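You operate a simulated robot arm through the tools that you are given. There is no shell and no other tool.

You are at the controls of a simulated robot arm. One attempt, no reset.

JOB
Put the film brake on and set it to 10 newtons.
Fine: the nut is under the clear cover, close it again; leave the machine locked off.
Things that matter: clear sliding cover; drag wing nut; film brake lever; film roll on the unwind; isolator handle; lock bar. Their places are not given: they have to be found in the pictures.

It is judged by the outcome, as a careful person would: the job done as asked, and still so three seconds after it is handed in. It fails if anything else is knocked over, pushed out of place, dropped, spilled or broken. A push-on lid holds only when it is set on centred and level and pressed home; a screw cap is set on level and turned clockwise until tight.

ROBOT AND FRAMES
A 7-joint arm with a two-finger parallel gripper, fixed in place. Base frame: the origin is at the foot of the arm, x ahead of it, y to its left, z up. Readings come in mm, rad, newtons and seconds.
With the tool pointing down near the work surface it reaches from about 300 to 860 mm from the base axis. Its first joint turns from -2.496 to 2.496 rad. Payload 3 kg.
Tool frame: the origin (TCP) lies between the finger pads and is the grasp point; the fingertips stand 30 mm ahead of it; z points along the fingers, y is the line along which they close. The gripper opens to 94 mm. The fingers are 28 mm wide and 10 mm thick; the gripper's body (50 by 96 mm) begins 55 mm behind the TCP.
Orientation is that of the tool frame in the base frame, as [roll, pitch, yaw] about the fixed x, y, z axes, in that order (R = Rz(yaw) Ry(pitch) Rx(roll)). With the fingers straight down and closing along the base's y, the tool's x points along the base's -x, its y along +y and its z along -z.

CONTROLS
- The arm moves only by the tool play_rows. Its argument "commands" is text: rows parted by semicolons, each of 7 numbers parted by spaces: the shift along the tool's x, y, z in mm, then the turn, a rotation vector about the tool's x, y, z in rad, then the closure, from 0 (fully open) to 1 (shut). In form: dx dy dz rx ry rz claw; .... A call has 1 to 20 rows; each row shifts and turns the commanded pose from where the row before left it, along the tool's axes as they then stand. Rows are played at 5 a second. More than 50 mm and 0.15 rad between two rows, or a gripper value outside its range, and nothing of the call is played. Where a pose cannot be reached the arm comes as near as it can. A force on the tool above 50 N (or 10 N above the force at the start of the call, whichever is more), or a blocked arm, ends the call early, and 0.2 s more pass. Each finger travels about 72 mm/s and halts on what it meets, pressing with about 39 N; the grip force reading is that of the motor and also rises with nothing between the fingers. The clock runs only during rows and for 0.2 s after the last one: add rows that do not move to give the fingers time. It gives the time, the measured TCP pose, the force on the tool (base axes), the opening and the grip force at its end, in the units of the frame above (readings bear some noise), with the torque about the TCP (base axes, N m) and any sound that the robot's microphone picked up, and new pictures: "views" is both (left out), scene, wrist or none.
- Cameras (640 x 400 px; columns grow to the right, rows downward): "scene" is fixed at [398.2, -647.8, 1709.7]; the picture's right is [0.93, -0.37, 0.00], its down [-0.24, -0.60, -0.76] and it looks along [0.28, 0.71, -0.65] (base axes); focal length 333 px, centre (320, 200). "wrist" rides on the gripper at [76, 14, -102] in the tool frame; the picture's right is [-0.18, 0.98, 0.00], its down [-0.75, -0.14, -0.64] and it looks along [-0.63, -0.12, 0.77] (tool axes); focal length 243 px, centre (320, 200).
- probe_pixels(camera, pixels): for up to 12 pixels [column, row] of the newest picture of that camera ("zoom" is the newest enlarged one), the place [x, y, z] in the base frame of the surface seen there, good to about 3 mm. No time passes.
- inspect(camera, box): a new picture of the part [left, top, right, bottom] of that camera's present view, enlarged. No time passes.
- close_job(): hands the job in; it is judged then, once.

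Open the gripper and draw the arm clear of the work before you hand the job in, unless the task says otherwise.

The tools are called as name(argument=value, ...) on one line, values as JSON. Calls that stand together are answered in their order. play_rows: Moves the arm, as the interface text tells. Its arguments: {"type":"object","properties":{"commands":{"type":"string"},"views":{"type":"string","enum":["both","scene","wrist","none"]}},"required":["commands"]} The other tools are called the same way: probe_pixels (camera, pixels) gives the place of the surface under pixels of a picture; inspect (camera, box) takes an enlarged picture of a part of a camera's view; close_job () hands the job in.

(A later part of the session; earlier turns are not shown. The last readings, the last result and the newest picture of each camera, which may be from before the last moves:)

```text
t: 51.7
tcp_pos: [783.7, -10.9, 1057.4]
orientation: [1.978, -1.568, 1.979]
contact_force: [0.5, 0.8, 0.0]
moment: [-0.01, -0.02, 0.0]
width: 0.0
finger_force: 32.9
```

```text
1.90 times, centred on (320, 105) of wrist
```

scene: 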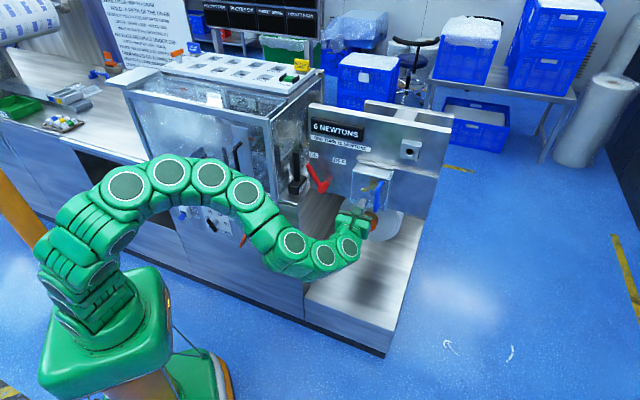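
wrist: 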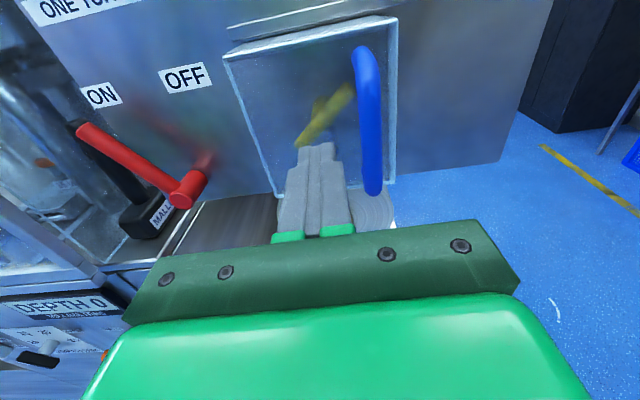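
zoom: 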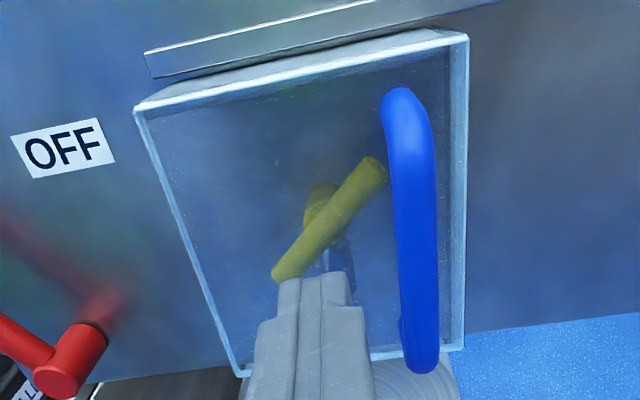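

Handle front is at n≈122, cover front n≈75, nut bar at u≈229, z≈1056, n≈58. I move the fingertips in between handle and cover (tips n≈88) and push the handle to the right.

play_rows(commands="0 0 22 0 0 0 1;0 0 22 0 0 0 1;0 8 0 0 0 0 1;0 8 0 0 0 0 1;0 8 0 0 0 0 1;0 8 0 0 0 0 1;0 8 0 0 0 0 1;0 0 0 0 0 0 1", views="both")

```text
t: 53.5
tcp_pos: [842.8, -7.4, 1056.7]
orientation: [1.913, -1.567, 2.043]
contact_force: [0.0, 0.7, -0.8]
moment: [0.01, -0.04, 0.01]
width: 0.0
finger_force: 32.9
```

scene: 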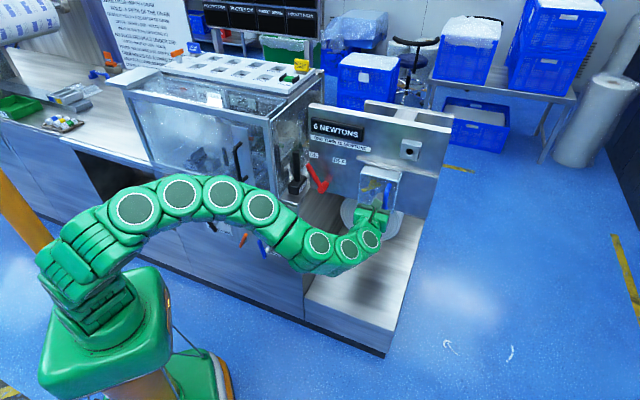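
wrist: 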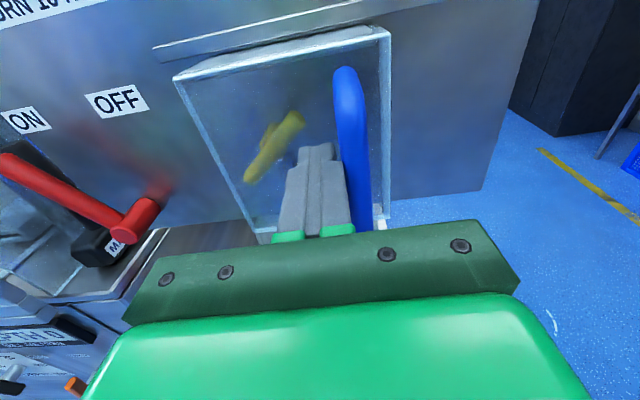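

The cover slides freely to the right with the handle. I continue pushing right ~88 mm.

play_rows(commands="0 11 0 0 0 0 1;0 11 0 0 0 0 1;0 11 0 0 0 0 1;0 11 0 0 0 0 1;0 11 0 0 0 0 1;0 11 0 0 0 0 1;0 11 0 0 0 0 1;0 0 0 0 0 0 1", views="both")

```text
t: 55.3
tcp_pos: [900.0, -59.4, 1058.4]
orientation: [1.84, -1.566, 2.117]
contact_force: [-1.3, 1.6, 0.2]
moment: [0.04, 0.02, 0.03]
width: 0.0
finger_force: 33.2
```

scene: 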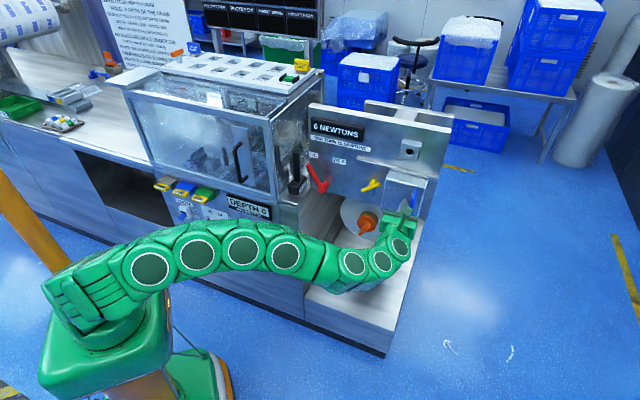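
wrist: 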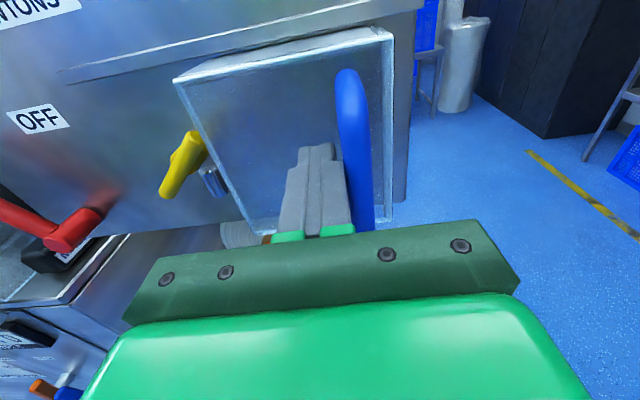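

The nut is now uncovered (yellow at wrist (183,165)). I enlarge to see the nut and the stub below it.

inspect(camera="wrist", box=[130, 90, 270, 230])

inspect(camera="scene", box=[320, 140, 430, 240])

probe_pixels(camera="wrist", pixels=[[193, 145], [180, 165], [166, 190], [208, 175], [217, 190], [183, 85], [250, 225], [390, 40], [225, 165]])

```text
2.86 times, centred on (200, 160) of wrist
```

zoom: 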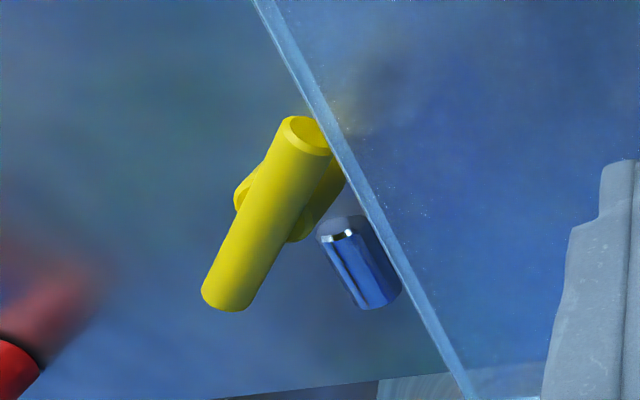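

```text
4.00 times, centred on (375, 190) of scene
```

zoom: 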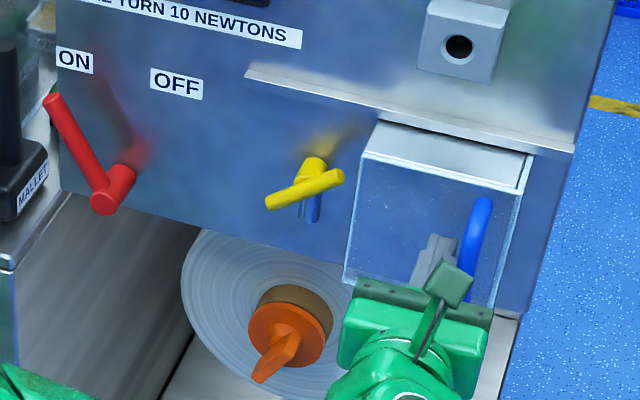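

```text
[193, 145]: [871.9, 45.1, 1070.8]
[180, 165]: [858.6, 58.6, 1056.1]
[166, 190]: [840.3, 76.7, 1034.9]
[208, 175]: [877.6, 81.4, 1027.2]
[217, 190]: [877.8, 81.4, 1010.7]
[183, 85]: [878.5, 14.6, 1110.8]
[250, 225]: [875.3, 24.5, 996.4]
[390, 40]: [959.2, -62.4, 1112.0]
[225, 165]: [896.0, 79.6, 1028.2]
```

Nut bar: centre about u≈232, z≈1053, front n≈60, leaning 39°; a small metal stub below at n≈30. The cover's left edge is at u≈272; I push it ~14 mm further for clearance.

play_rows(commands="0 5 0 0 0 0 1;0 5 0 0 0 0 1;0 4 0 0 0 0 1;0 0 0 0 0 0 1", views="both")

```text
t: 56.3
tcp_pos: [910.0, -68.6, 1056.9]
orientation: [1.945, -1.567, 2.013]
contact_force: [0.1, -0.2, 0.3]
moment: [-0.01, -0.01, 0.01]
width: 0.0
finger_force: 33.0
```

scene: 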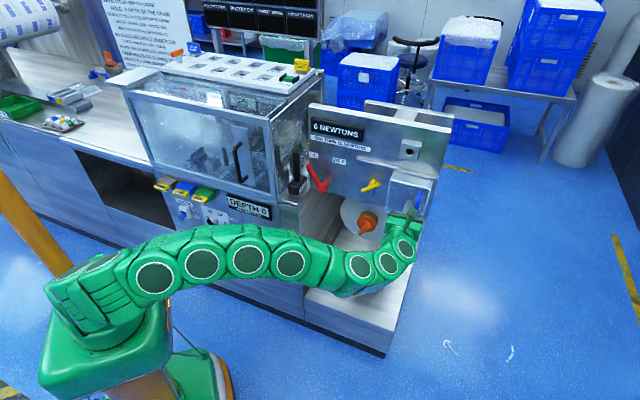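
wrist: 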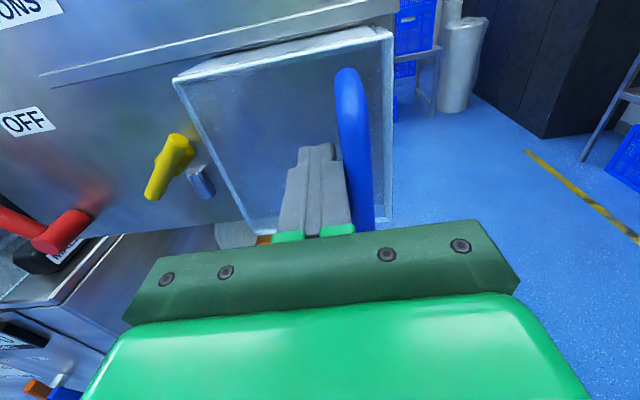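

The cover is open enough (left edge ≈ u 285). I back off from the handle, withdraw to n≈180, move in front of the nut and open the fingers.

play_rows(commands="0 -6 0 0 0 0 1;0 0 -30 0 0 0 1;0 0 -32 0 0 0 1;0 -40 0 0 0 0 1;-2 -41 0 0 0 0 1;-2 -41 0 0 0 0 0.5;0 0 0 0 0 0 0.5;0 0 0 0 0 0 0.5", views="both")

```text
t: 58.1
tcp_pos: [773.6, -25.7, 1053.8]
orientation: [1.886, -1.568, 2.068]
contact_force: [-0.5, 0.3, 0.1]
moment: [-0.03, -0.02, 0.0]
width: 47.0
finger_force: 0.0
```

scene: 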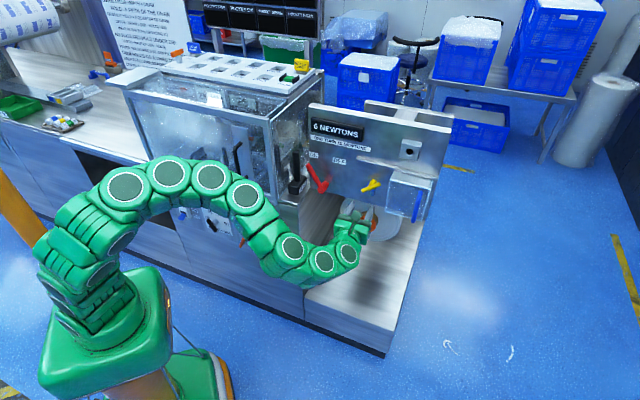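
wrist: 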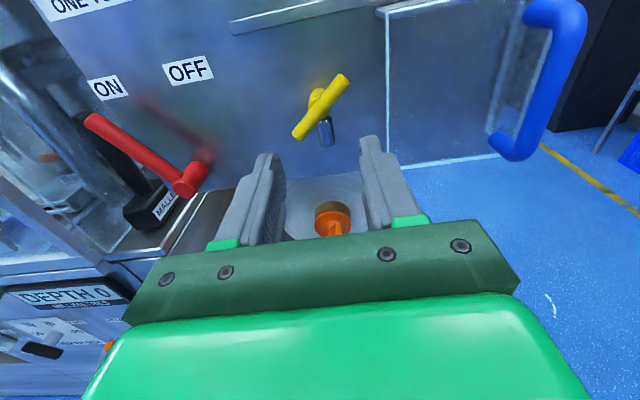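

The cover stayed open. The nut is straight ahead at wrist (322,105); I enlarge and probe its ends and centre.

inspect(camera="wrist", box=[270, 55, 370, 155])

probe_pixels(camera="wrist", pixels=[[344, 78], [332, 92], [320, 107], [308, 121], [298, 135], [312, 95], [322, 125], [326, 140], [330, 120], [388, 80]])

```text
4.00 times, centred on (320, 105) of wrist
```

zoom: 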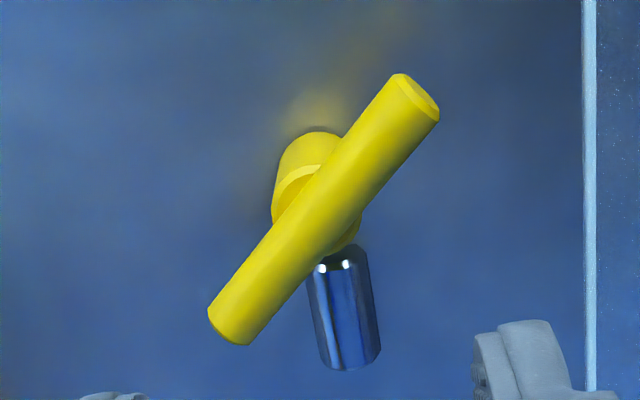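

```text
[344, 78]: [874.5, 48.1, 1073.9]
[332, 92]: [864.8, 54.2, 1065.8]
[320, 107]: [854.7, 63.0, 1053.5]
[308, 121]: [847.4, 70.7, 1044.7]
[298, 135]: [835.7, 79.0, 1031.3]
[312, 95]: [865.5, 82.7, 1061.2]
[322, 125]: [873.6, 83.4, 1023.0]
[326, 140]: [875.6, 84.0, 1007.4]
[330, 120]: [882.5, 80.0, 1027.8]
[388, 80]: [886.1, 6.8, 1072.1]
```

Nut bar axis is ~41° above horizontal, centre u≈229.5, z≈1053, axis depth n≈53.5, so about 0.86 rad of turn aligns the fingers. Before gripping I test the free clockwise turning range here (needs ~3.4 rad in all).

play_rows(commands="0 0 0 0 0 0.15 0.5;0 0 0 0 0 0.15 0.5;0 0 0 0 0 0.15 0.5;0 0 0 0 0 0.15 0.5;0 0 0 0 0 0.15 0.5;0 0 0 0 0 0.15 0.5;0 0 0 0 0 0.15 0.5;0 0 0 0 0 0.15 0.5;0 0 0 0 0 0.15 0.5;0 0 0 0 0 0.15 0.5;0 0 0 0 0 0.15 0.5;0 0 0 0 0 0.15 0.5;0 0 0 0 0 0.15 0.5;0 0 0 0 0 0.15 0.5;0 0 0 0 0 0.15 0.5;0 0 0 0 0 0 0.5", views="scene")

```text
t: 61.5
tcp_pos: [774.2, -26.4, 1053.7]
orientation: [-1.573, 0.675, -0.756]
contact_force: [-0.2, -0.6, -0.1]
moment: [0.02, 0.03, -0.03]
width: 46.9
finger_force: 0.1
```

scene: 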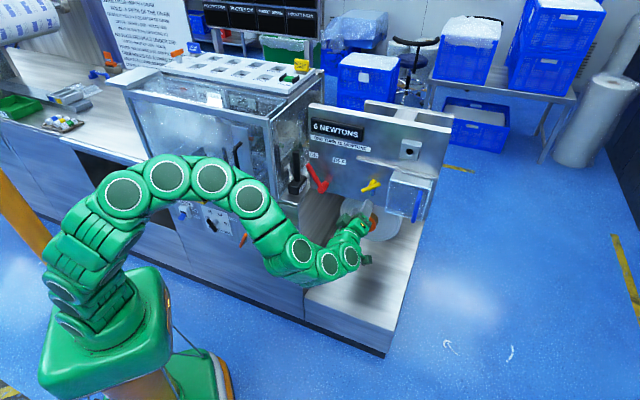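

2.25 rad reached without drift. I continue to 3.45 rad.

play_rows(commands="0 0 0 0 0 0.15 0.5;0 0 0 0 0 0.15 0.5;0 0 0 0 0 0.15 0.5;0 0 0 0 0 0.15 0.5;0 0 0 0 0 0.15 0.5;0 0 0 0 0 0.15 0.5;0 0 0 0 0 0.15 0.5;0 0 0 0 0 0.15 0.5;0 0 0 0 0 0 0.5", views="both")

```text
t: 63.5
tcp_pos: [773.9, -24.5, 1053.2]
orientation: [1.575, 1.265, 2.391]
contact_force: [-0.5, 0.2, -0.4]
moment: [0.04, 0.0, 0.05]
width: 46.8
finger_force: 0.0
```

scene: 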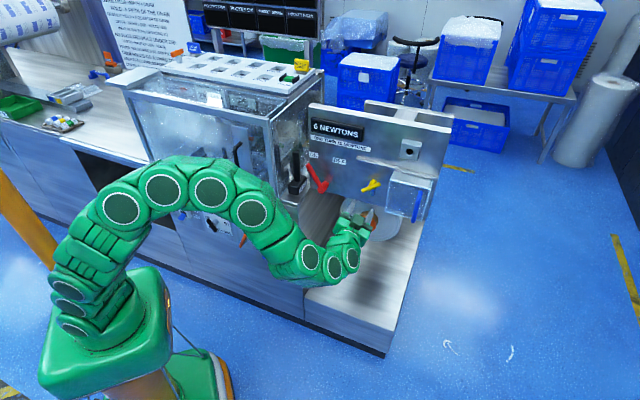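
wrist: 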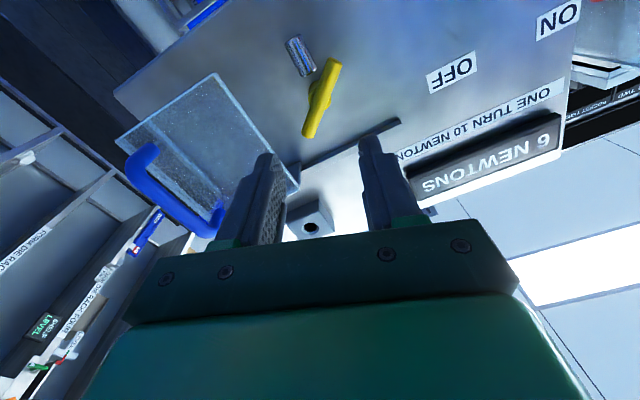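

The full range is available (3.45 rad). I turn back by 2.59 rad so the fingers align with the bar (0.86 rad from upright).

play_rows(commands="0 0 0 0 0 -0.144 0.5;0 0 0 0 0 -0.144 0.5;0 0 0 0 0 -0.144 0.5;0 0 0 0 0 -0.144 0.5;0 0 0 0 0 -0.144 0.5;0 0 0 0 0 -0.144 0.5;0 0 0 0 0 -0.144 0.5;0 0 0 0 0 -0.144 0.5;0 0 0 0 0 -0.144 0.5;0 0 0 0 0 -0.144 0.5;0 0 0 0 0 -0.144 0.5;0 0 0 0 0 -0.144 0.5;0 0 0 0 0 -0.144 0.5;0 0 0 0 0 -0.144 0.5;0 0 0 0 0 -0.144 0.5;0 0 0 0 0 -0.144 0.5;0 0 0 0 0 -0.144 0.5;0 0 0 0 0 -0.143 0.5;0 0 0 0 0 0 0.5", views="both")

```text
t: 67.5
tcp_pos: [774.2, -25.1, 1053.1]
orientation: [-1.573, -0.717, -0.752]
contact_force: [0.3, 0.4, -0.5]
moment: [0.03, -0.02, 0.01]
width: 47.0
finger_force: 0.1
```

scene: 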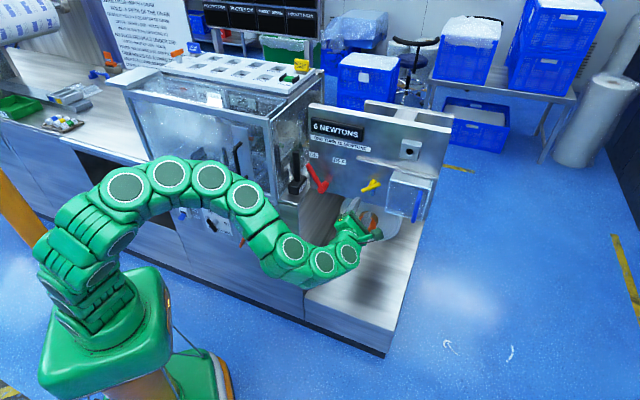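
wrist: 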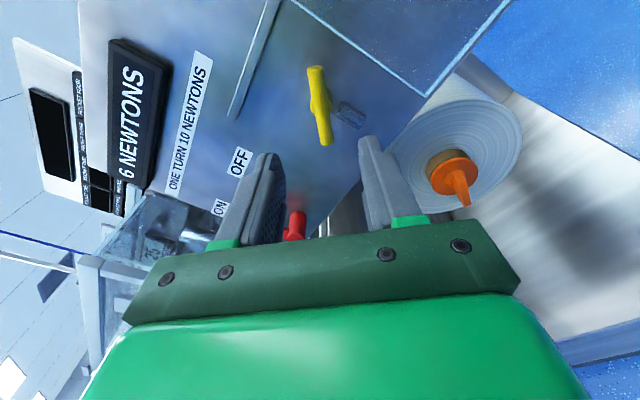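

Aligned: tool x is 41° above horizontal. I probe the bar again from this view to centre the grip.

probe_pixels(camera="wrist", pixels=[[315, 70], [316, 80], [319, 95], [321, 110], [324, 122], [327, 138]])

inspect(camera="wrist", box=[270, 50, 390, 160])

```text
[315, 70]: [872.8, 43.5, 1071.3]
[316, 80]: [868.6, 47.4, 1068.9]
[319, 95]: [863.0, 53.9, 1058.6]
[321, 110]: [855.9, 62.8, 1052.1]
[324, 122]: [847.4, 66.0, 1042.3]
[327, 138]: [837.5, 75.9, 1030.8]
```

```text
3.64 times, centred on (330, 105) of wrist
```

zoom: 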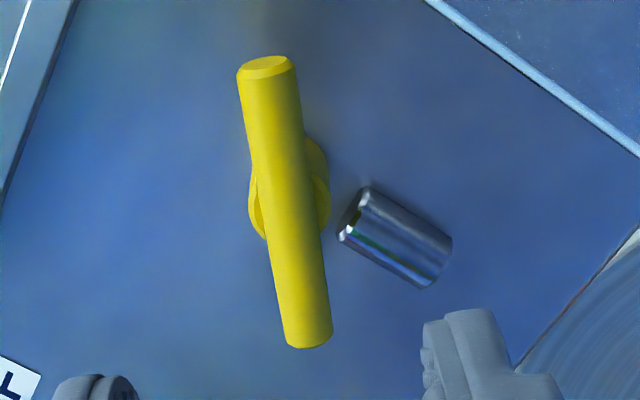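

The bar is centred in front of the tool. I advance 100 mm (tips to n≈48, just around the bar) with fingers open 47 mm.

play_rows(commands="0 0 30 0 0 0 0.5;0 0 30 0 0 0 0.5;0 0 20 0 0 0 0.5;0 0 12 0 0 0 0.5;0 0 8 0 0 0 0.5;0 0 0 0 0 0 0.5", views="both")

inspect(camera="scene", box=[330, 150, 430, 230])

inspect(camera="wrist", box=[230, 110, 410, 240])

```text
t: 68.9
tcp_pos: [842.0, 47.0, 1053.5]
orientation: [-1.574, -0.718, -0.754]
contact_force: [-1.0, 0.8, -0.2]
moment: [0.0, 0.01, 0.01]
width: 47.1
finger_force: 0.1
```

scene: 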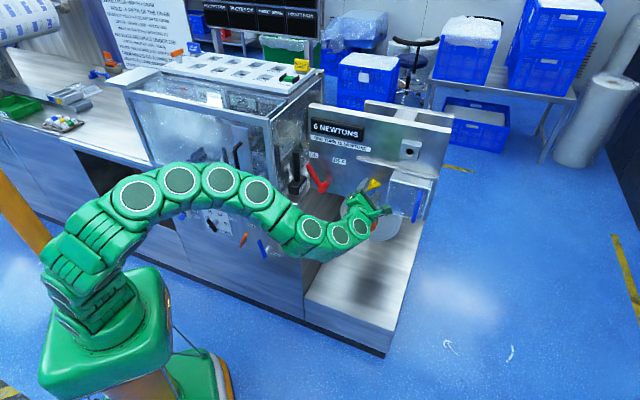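
wrist: 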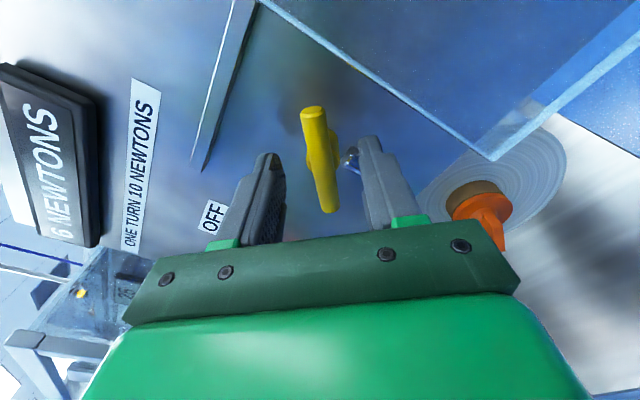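

```text
5.00 times, centred on (380, 190) of scene
```

zoom: 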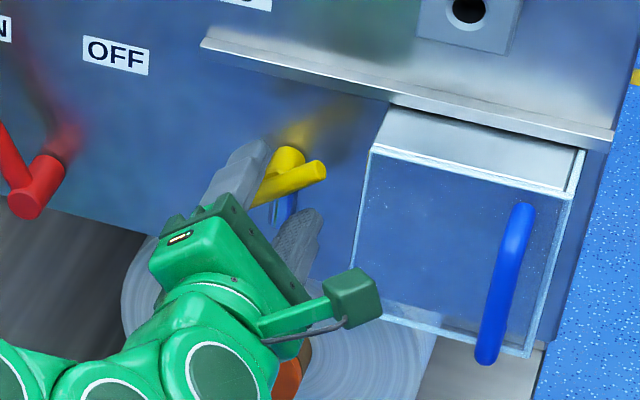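

```text
3.08 times, centred on (320, 175) of wrist
```

zoom: 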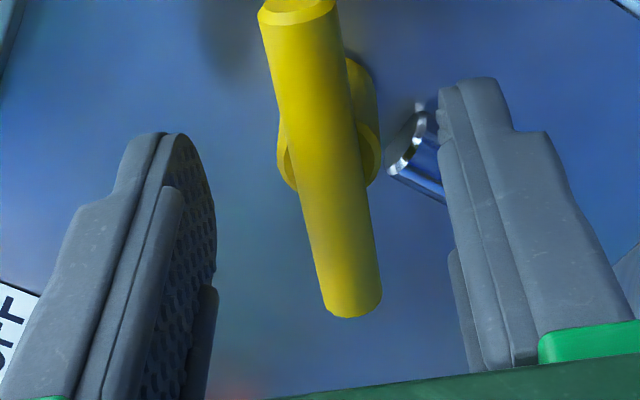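

The bar lies between the fingers, tips at n≈50. I advance 3 mm more and close on the bar.

play_rows(commands="0 0 3 0 0 0 0.5;0 0 0 0 0 0 0.7;0 0 0 0 0 0 0.85;0 0 0 0 0 0 1;0 0 0 0 0 0 1;0 0 0 0 0 0 1", views="both")

inspect(camera="wrist", box=[230, 90, 410, 240])

inspect(camera="scene", box=[290, 100, 430, 230])

```text
t: 70.3
tcp_pos: [845.1, 47.8, 1051.9]
orientation: [-1.575, -0.715, -0.753]
contact_force: [7.0, -8.5, -15.4]
moment: [-0.35, 0.21, -0.5]
width: 21.5
finger_force: 45.3
```

scene: 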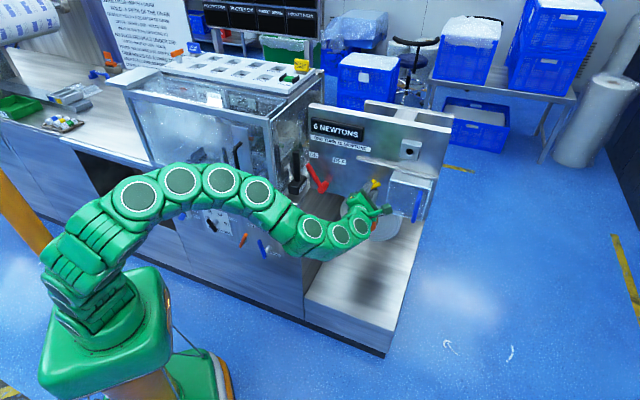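
wrist: 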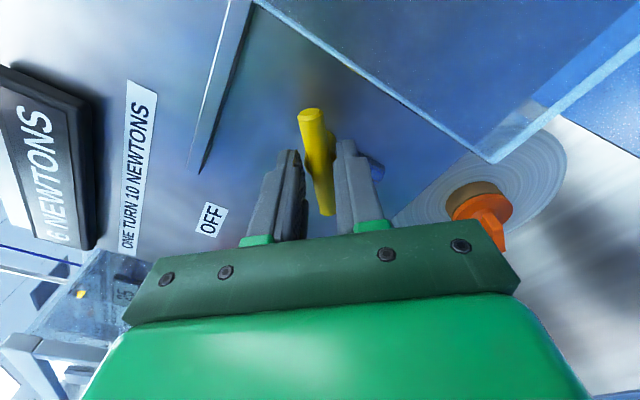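

```text
2.67 times, centred on (320, 165) of wrist
```

zoom: 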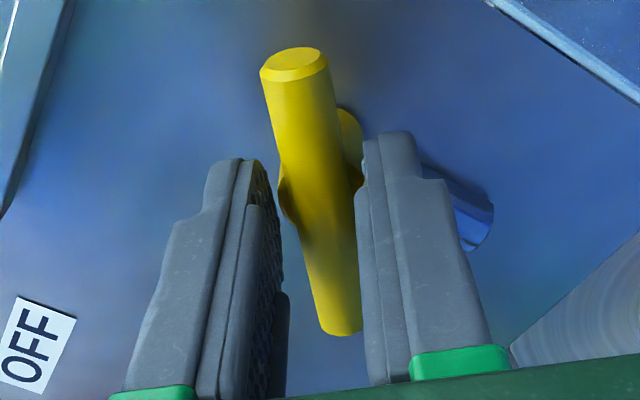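

```text
3.08 times, centred on (360, 165) of scene
```

zoom: 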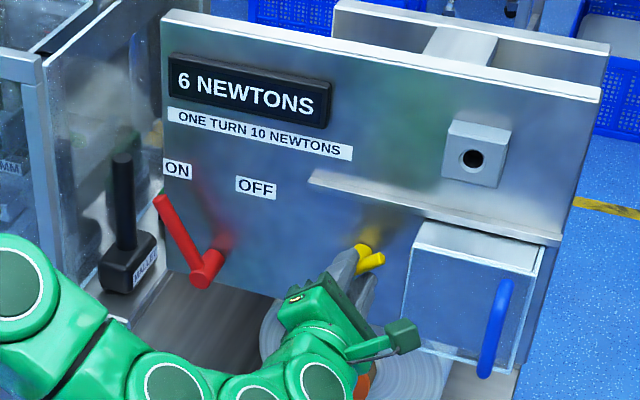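

The fingers have closed on the nut's boss and bar (opening 21.5 mm) with an 19 N sideways reaction along +y. I shift the tool 2 mm along +y to relieve it.

play_rows(commands="0 1 0 0 0 0 1;0 1 0 0 0 0 1;0 0 0 0 0 0 1", views="none")

```text
t: 71.1
tcp_pos: [846.0, 47.4, 1053.5]
orientation: [-1.571, -0.715, -0.754]
contact_force: [-36.8, -11.8, -0.8]
moment: [-0.04, 0.16, 0.86]
width: 21.7
finger_force: 44.4
```

The reading now shows ~34 N axially back on the tool. I open, withdraw 4 mm and look before regripping.

play_rows(commands="0 0 0 0 0 0 0.65;0 0 0 0 0 0 0.65;0 0 -4 0 0 0 0.65;0 0 0 0 0 0 0.65", views="both")

inspect(camera="wrist", box=[230, 90, 410, 240])

probe_pixels(camera="wrist", pixels=[[310, 112], [314, 135], [320, 160], [328, 190], [332, 210], [305, 160], [340, 150], [375, 170]])

```text
t: 72.1
tcp_pos: [843.4, 44.6, 1052.2]
orientation: [-1.573, -0.717, -0.752]
contact_force: [-0.6, -0.7, 0.4]
moment: [-0.01, -0.01, -0.03]
width: 32.8
finger_force: 0.1
```

scene: 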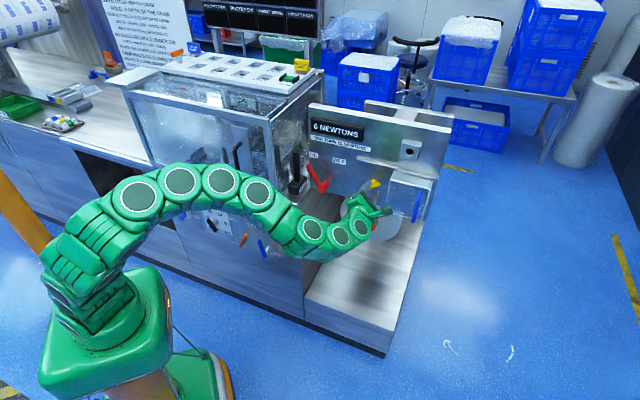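
wrist: 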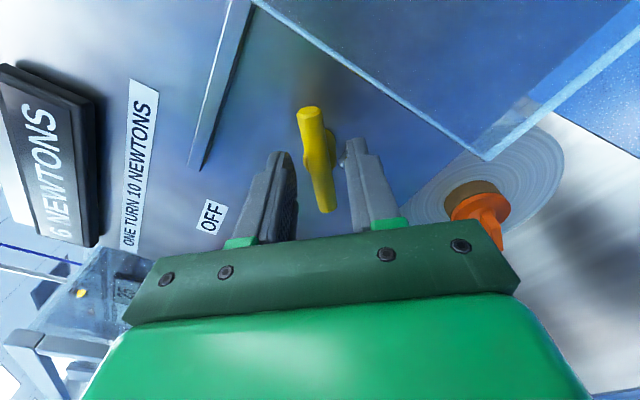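

```text
2.67 times, centred on (320, 165) of wrist
```

zoom: 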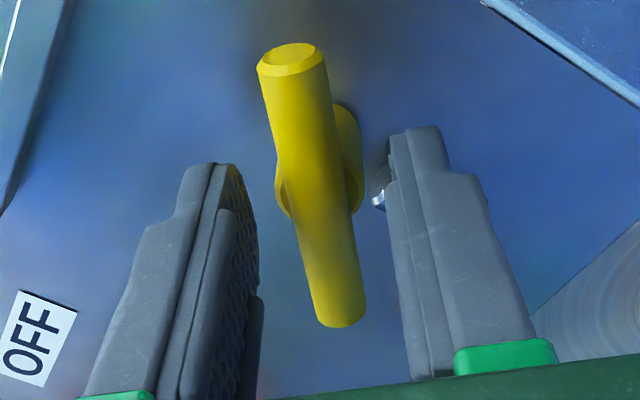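

```text
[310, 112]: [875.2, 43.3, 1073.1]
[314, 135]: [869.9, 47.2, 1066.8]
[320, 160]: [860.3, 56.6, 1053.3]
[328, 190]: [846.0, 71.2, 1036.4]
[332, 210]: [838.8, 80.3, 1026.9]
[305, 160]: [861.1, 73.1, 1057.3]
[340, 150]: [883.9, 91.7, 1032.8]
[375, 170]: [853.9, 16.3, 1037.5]
```

Now centred; tips at n≈50.5. I close again here and check the opening and forces.

play_rows(commands="0 0 0 0 0 0 0.75;0 0 0 0 0 0 0.85;0 0 0 0 0 0 1;0 0 0 0 0 0 1", views="wrist")

inspect(camera="wrist", box=[230, 90, 410, 240])

```text
t: 73.1
tcp_pos: [843.7, 45.6, 1052.7]
orientation: [-1.569, -0.717, -0.755]
contact_force: [-9.6, 5.2, 10.6]
moment: [-0.11, 0.23, 0.82]
width: 13.4
finger_force: 44.9
```

wrist: 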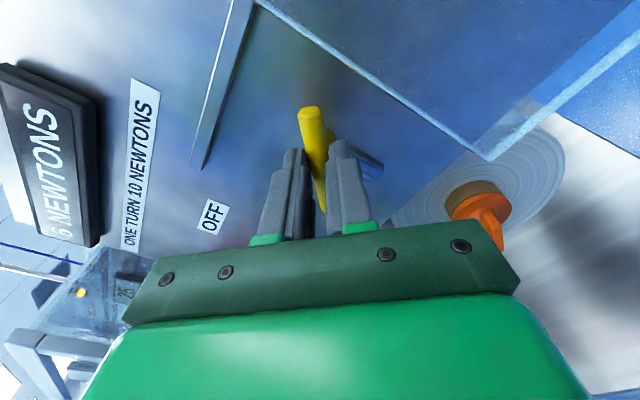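

```text
2.67 times, centred on (320, 165) of wrist
```

zoom: 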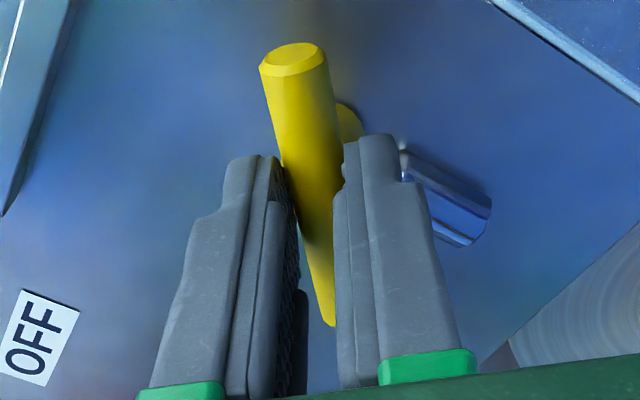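

Now the bar itself is gripped (13.4 mm). To centre better I open slightly, shift by (-2.5,-0.8) mm and close again.

play_rows(commands="0 0 0 0 0 0 0.75;-2.5 -0.8 0 0 0 0 0.75;0 0 0 0 0 0 0.85;0 0 0 0 0 0 1;0 0 0 0 0 0 1", views="none")

```text
t: 74.3
tcp_pos: [841.4, 46.8, 1050.4]
orientation: [-1.574, -0.719, -0.754]
contact_force: [-0.9, 1.8, 3.2]
moment: [-0.18, 0.15, 0.23]
width: 13.7
finger_force: 44.7
```

Forces are small now. I begin turning clockwise: 0.4 rad in small steps, then check the display.

play_rows(commands="0 0 0 0 0 0.1 1;0 0 0 0 0 0.1 1;0 0 0 0 0 0.1 1;0 0 0 0 0 0.1 1;0 0 0 0 0 0 1", views="both")

inspect(camera="scene", box=[290, 100, 430, 230])

inspect(camera="wrist", box=[230, 90, 410, 240])

```text
t: 75.5
tcp_pos: [841.0, 47.1, 1050.2]
orientation: [-1.572, -0.317, -0.755]
contact_force: [29.0, 6.4, 1.5]
moment: [0.22, -0.21, -1.44]
width: 13.6
finger_force: 44.9
```

scene: 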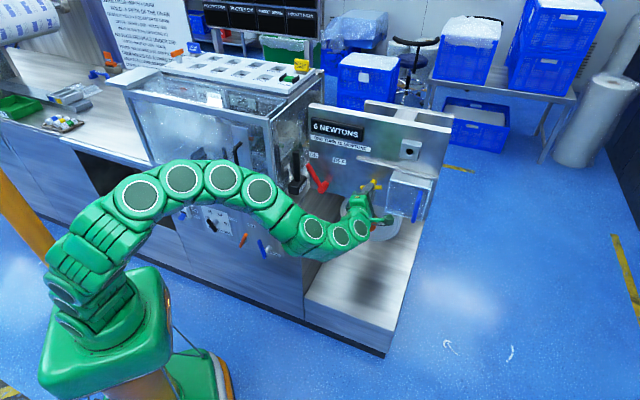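
wrist: 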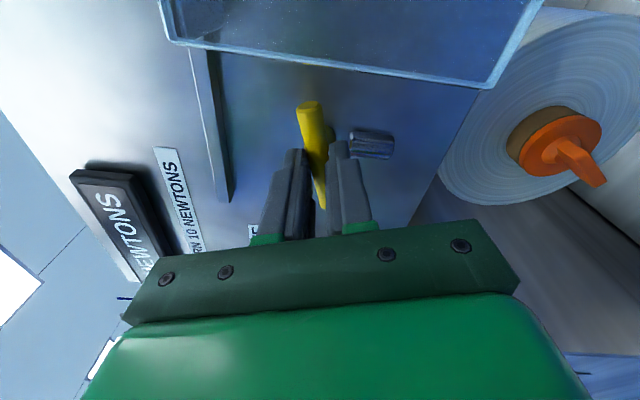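

```text
3.08 times, centred on (360, 165) of scene
```

zoom: 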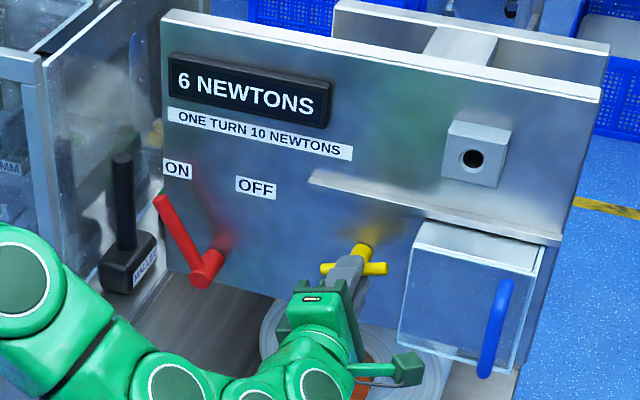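

```text
2.67 times, centred on (320, 165) of wrist
```

zoom: 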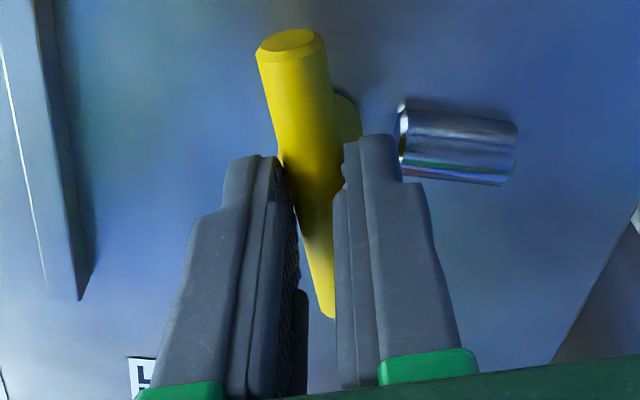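

The bar turns with the tool (bar now ~18°), display still 6; the tool is pulled ~25 N inward, as a thread would. I keep turning while easing 0.4 mm inward per step.

play_rows(commands="0.5 0 0.6 0 0 0 1;0.5 0 0.6 0 0 0.08 1;0 0 0.3 0 0 0.08 1;0 0 0.3 0 0 0.08 1;0 0 0 0 0 0 1", views="both")

inspect(camera="scene", box=[290, 100, 430, 230])

```text
t: 76.7
tcp_pos: [841.9, 47.0, 1050.5]
orientation: [-1.574, -0.074, -0.756]
contact_force: [-39.4, -17.8, -9.3]
moment: [-0.18, 0.16, 0.51]
width: 13.3
finger_force: 44.4
```

scene: 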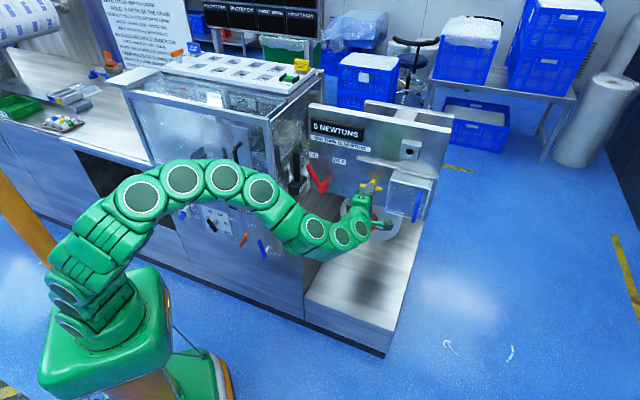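
wrist: 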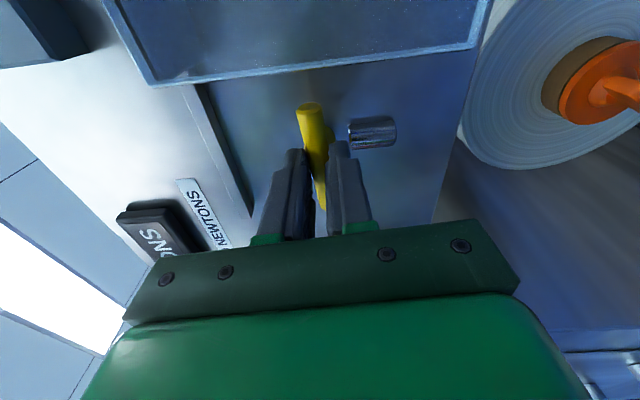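

```text
3.08 times, centred on (360, 165) of scene
```

zoom: 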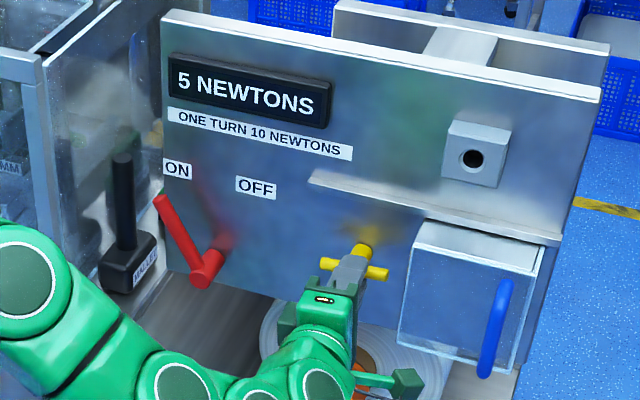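

The display dropped to 5 after ~37° clockwise, so clockwise lowers the drag here: it must be turned counter-clockwise. I relieve the axial push (back 1.2 mm) and turn counter-clockwise step by step.

play_rows(commands="-0.5 0 -0.6 0 0 0 1;0 0 -0.6 0 0 0 1;0 0 0 0 0 -0.08 1;0 0 0 0 0 -0.08 1;0 0 0 0 0 -0.08 1;0 0 0 0 0 -0.08 1;0 0 0 0 0 0 1", views="none")

inspect(camera="scene", box=[290, 100, 430, 230])

```text
t: 78.3
tcp_pos: [843.3, 47.2, 1051.5]
orientation: [-1.573, -0.398, -0.757]
contact_force: [32.4, 0.1, -15.0]
moment: [-0.39, 0.28, -0.36]
width: 13.9
finger_force: 45.7
```

```text
3.08 times, centred on (360, 165) of scene
```

zoom: 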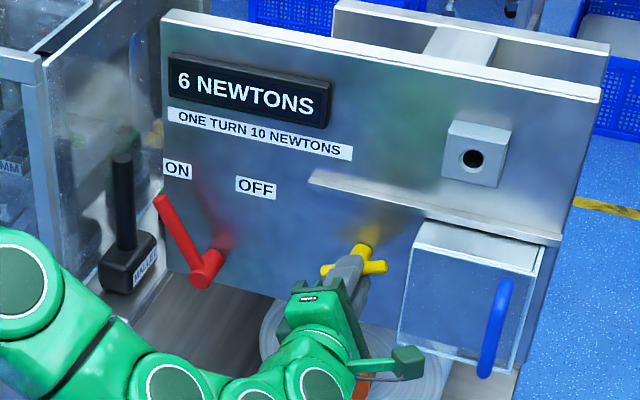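

Counter-clockwise raises it (6 again at tool angle 22.8°). I ease the small side forces and continue counter-clockwise in steps.

play_rows(commands="0.5 0.7 0.5 0 0 0 1;0 0 0 0 0 -0.08 1;0 0 0 0 0 -0.08 1;0 0 0 0 0 -0.08 1;0 0 0 0 0 -0.08 1;0 0 0 0 0 0 1", views="none")

inspect(camera="scene", box=[290, 100, 430, 230])

```text
t: 79.7
tcp_pos: [842.7, 46.8, 1052.7]
orientation: [-1.573, -0.719, -0.754]
contact_force: [-28.9, 0.6, 3.6]
moment: [-0.34, 0.36, 1.35]
width: 13.6
finger_force: 45.2
```

```text
3.08 times, centred on (360, 165) of scene
```

zoom: 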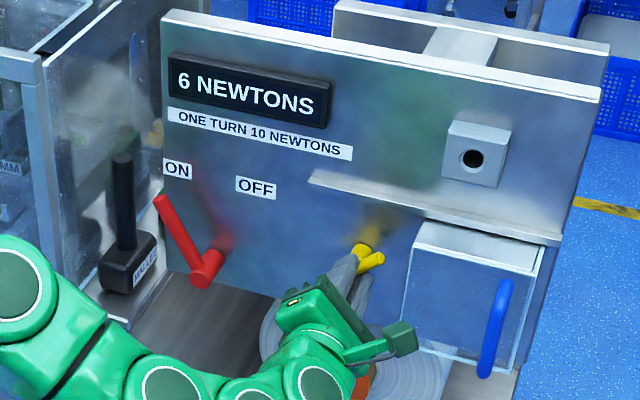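

Back at 41°, still 6 as at the start. I continue counter-clockwise, checking the display to find the 6→7 change.

play_rows(commands="-0.4 -0.3 -0.4 0 0 0 1;0 0 0 0 0 -0.06 1;0 0 0 0 0 -0.06 1;0 0 0 0 0 0 1", views="none")

inspect(camera="scene", box=[300, 110, 400, 200])

```text
t: 80.7
tcp_pos: [841.0, 47.9, 1050.8]
orientation: [-1.569, -0.837, -0.755]
contact_force: [-15.2, 8.6, 11.0]
moment: [0.07, 0.05, 0.64]
width: 13.3
finger_force: 45.4
```

```text
4.44 times, centred on (350, 155) of scene
```

zoom: 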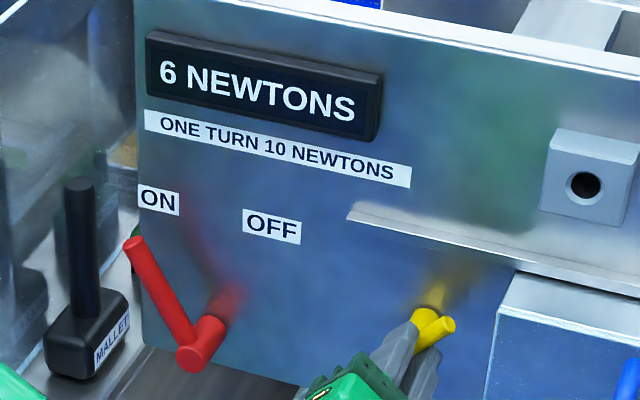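

48°, still 6. Two more small steps.

play_rows(commands="0 -0.2 0 0 0 -0.05 1;0 0 0 0 0 -0.05 1;0 0 0 0 0 0 1", views="none")

inspect(camera="scene", box=[300, 110, 400, 200])

```text
t: 81.5
tcp_pos: [841.4, 46.4, 1051.0]
orientation: [-1.571, -0.938, -0.755]
contact_force: [-2.9, 11.2, 18.5]
moment: [0.01, 0.08, 0.57]
width: 13.2
finger_force: 45.1
```

```text
4.44 times, centred on (350, 155) of scene
```

zoom: 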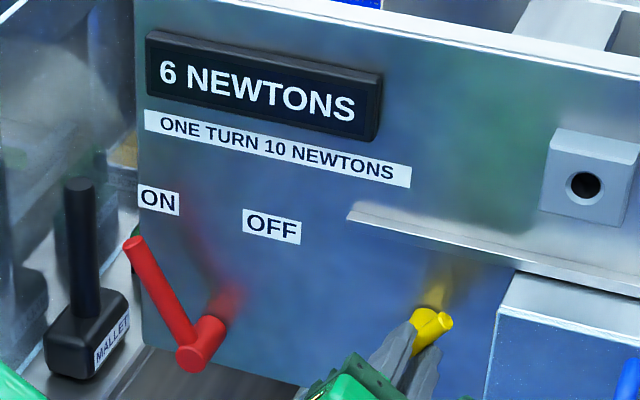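

53.7°, still 6. Continue.

play_rows(commands="0 -0.4 0 0 0 -0.05 1;0 0 0 0 0 -0.05 1;0 0 0 0 0 0 1", views="wrist")

inspect(camera="scene", box=[300, 110, 400, 200])

inspect(camera="wrist", box=[230, 90, 410, 240])

```text
t: 82.3
tcp_pos: [841.2, 47.1, 1051.6]
orientation: [-1.57, -1.037, -0.756]
contact_force: [10.4, 14.1, 20.3]
moment: [0.15, -0.11, 0.2]
width: 13.5
finger_force: 44.6
```

wrist: 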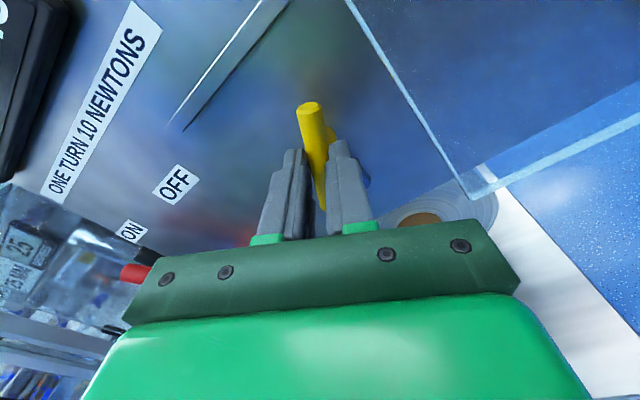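

```text
4.44 times, centred on (350, 155) of scene
```

zoom: 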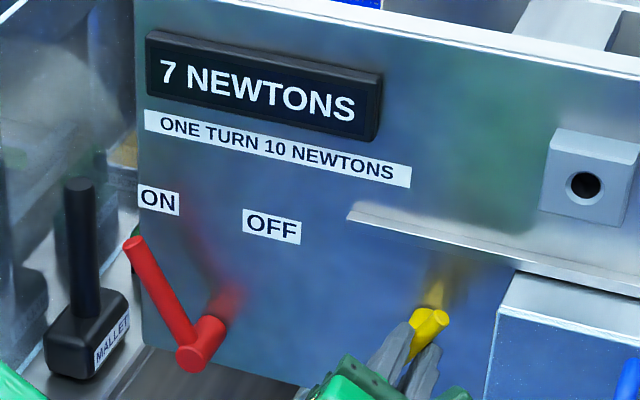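

```text
2.67 times, centred on (320, 165) of wrist
```

zoom: 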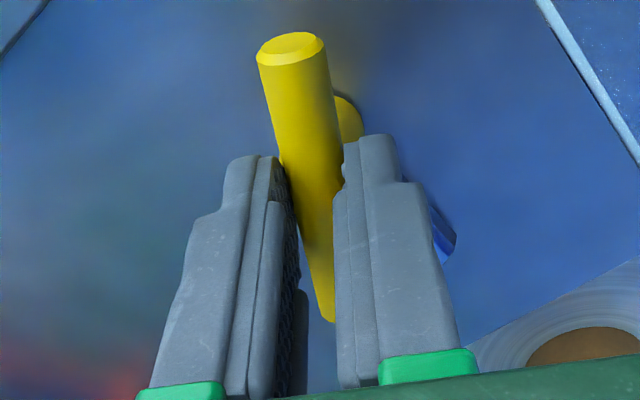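

At 59° the display changed to 7: the setting started at 6.0 and rises 1 N per 36° counter-clockwise, so the bar must end ~144° from its start (near horizontal). I continue this stroke to about 94°.

play_rows(commands="0.5 -0.3 0.3 0 0 0 1;0 0 0 0 0 -0.08 1;0 0 0 0 0 -0.08 1;0 0 0 0 0 -0.08 1;0 0 0 0 0 -0.08 1;0 0 0 0 0 0 1", views="none")

inspect(camera="scene", box=[300, 110, 400, 200])

```text
t: 83.7
tcp_pos: [841.2, 47.7, 1050.4]
orientation: [-1.577, -1.357, -0.747]
contact_force: [-10.4, 9.5, 18.6]
moment: [0.03, 0.05, 0.46]
width: 13.5
finger_force: 44.8
```

```text
4.44 times, centred on (350, 155) of scene
```

zoom: 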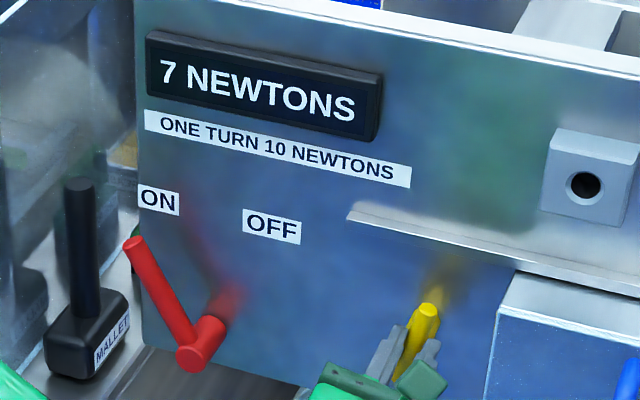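

77.8°, 7 N as expected. I continue to ~96°.

play_rows(commands="0.4 -0.4 0 0 0 -0.08 1;0 0 0 0 0 -0.08 1;0 0 0 0 0 -0.08 1;0 0 0 0 0 -0.08 1;0 0 0 0 0 0 1", views="none")

inspect(camera="scene", box=[300, 110, 400, 200])

```text
t: 84.9
tcp_pos: [841.1, 47.8, 1052.1]
orientation: [1.592, -1.465, 2.365]
contact_force: [-32.8, 5.8, 5.9]
moment: [-0.12, 0.22, 0.69]
width: 13.4
finger_force: 45.7
```

```text
4.44 times, centred on (350, 155) of scene
```

zoom: 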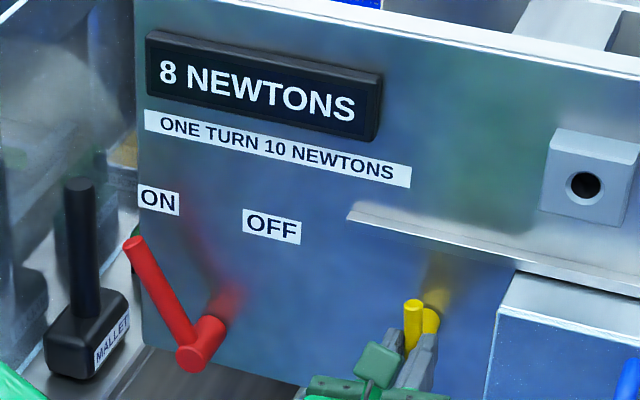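

96°, display 8, as predicted. I now release, back off 35 mm and turn the gripper half a turn for a fresh grip.

play_rows(commands="0 0 0 0 0 0 0.6;0 0 0 0 0 0 0.6;0 0 -18 0 0 0 0.6;0 0 -18 0 0 0 0.6;0 0 0 0 0 0 0.6", views="both")

inspect(camera="wrist", box=[230, 70, 410, 240])

inspect(camera="scene", box=[300, 110, 400, 200])

probe_pixels(camera="wrist", pixels=[[310, 95], [315, 115], [320, 140], [325, 165], [328, 185]])

```text
t: 86.1
tcp_pos: [816.8, 21.0, 1051.8]
orientation: [1.581, -1.466, 2.377]
contact_force: [-0.5, -0.1, 0.2]
moment: [-0.02, 0.02, -0.03]
width: 37.7
finger_force: 0.1
```

scene: 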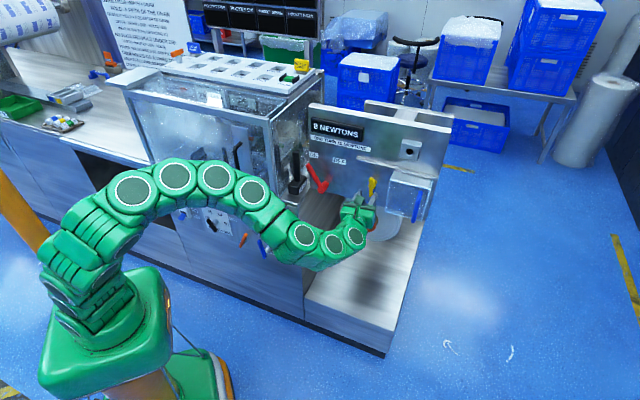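
wrist: 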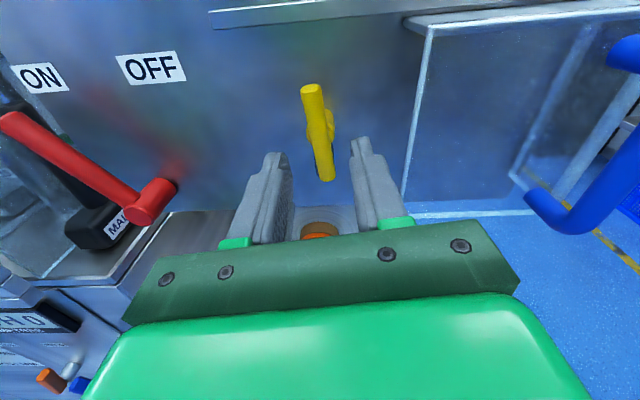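

```text
2.35 times, centred on (320, 155) of wrist
```

zoom: 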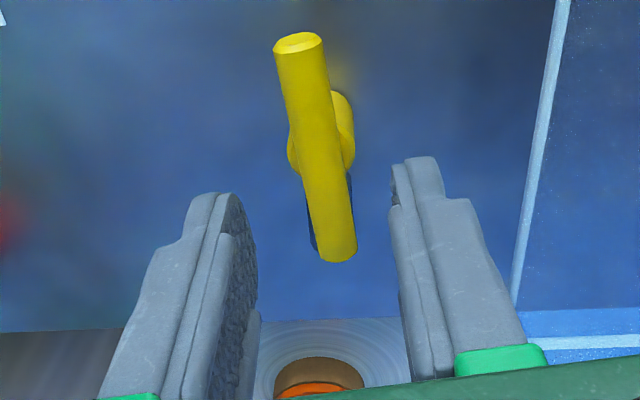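

```text
4.44 times, centred on (350, 155) of scene
```

zoom: 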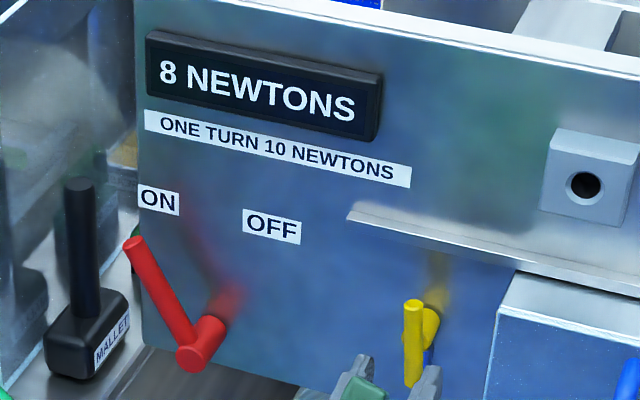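

```text
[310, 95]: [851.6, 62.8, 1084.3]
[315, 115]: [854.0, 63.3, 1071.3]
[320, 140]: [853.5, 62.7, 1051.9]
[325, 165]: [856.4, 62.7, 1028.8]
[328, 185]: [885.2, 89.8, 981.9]
```

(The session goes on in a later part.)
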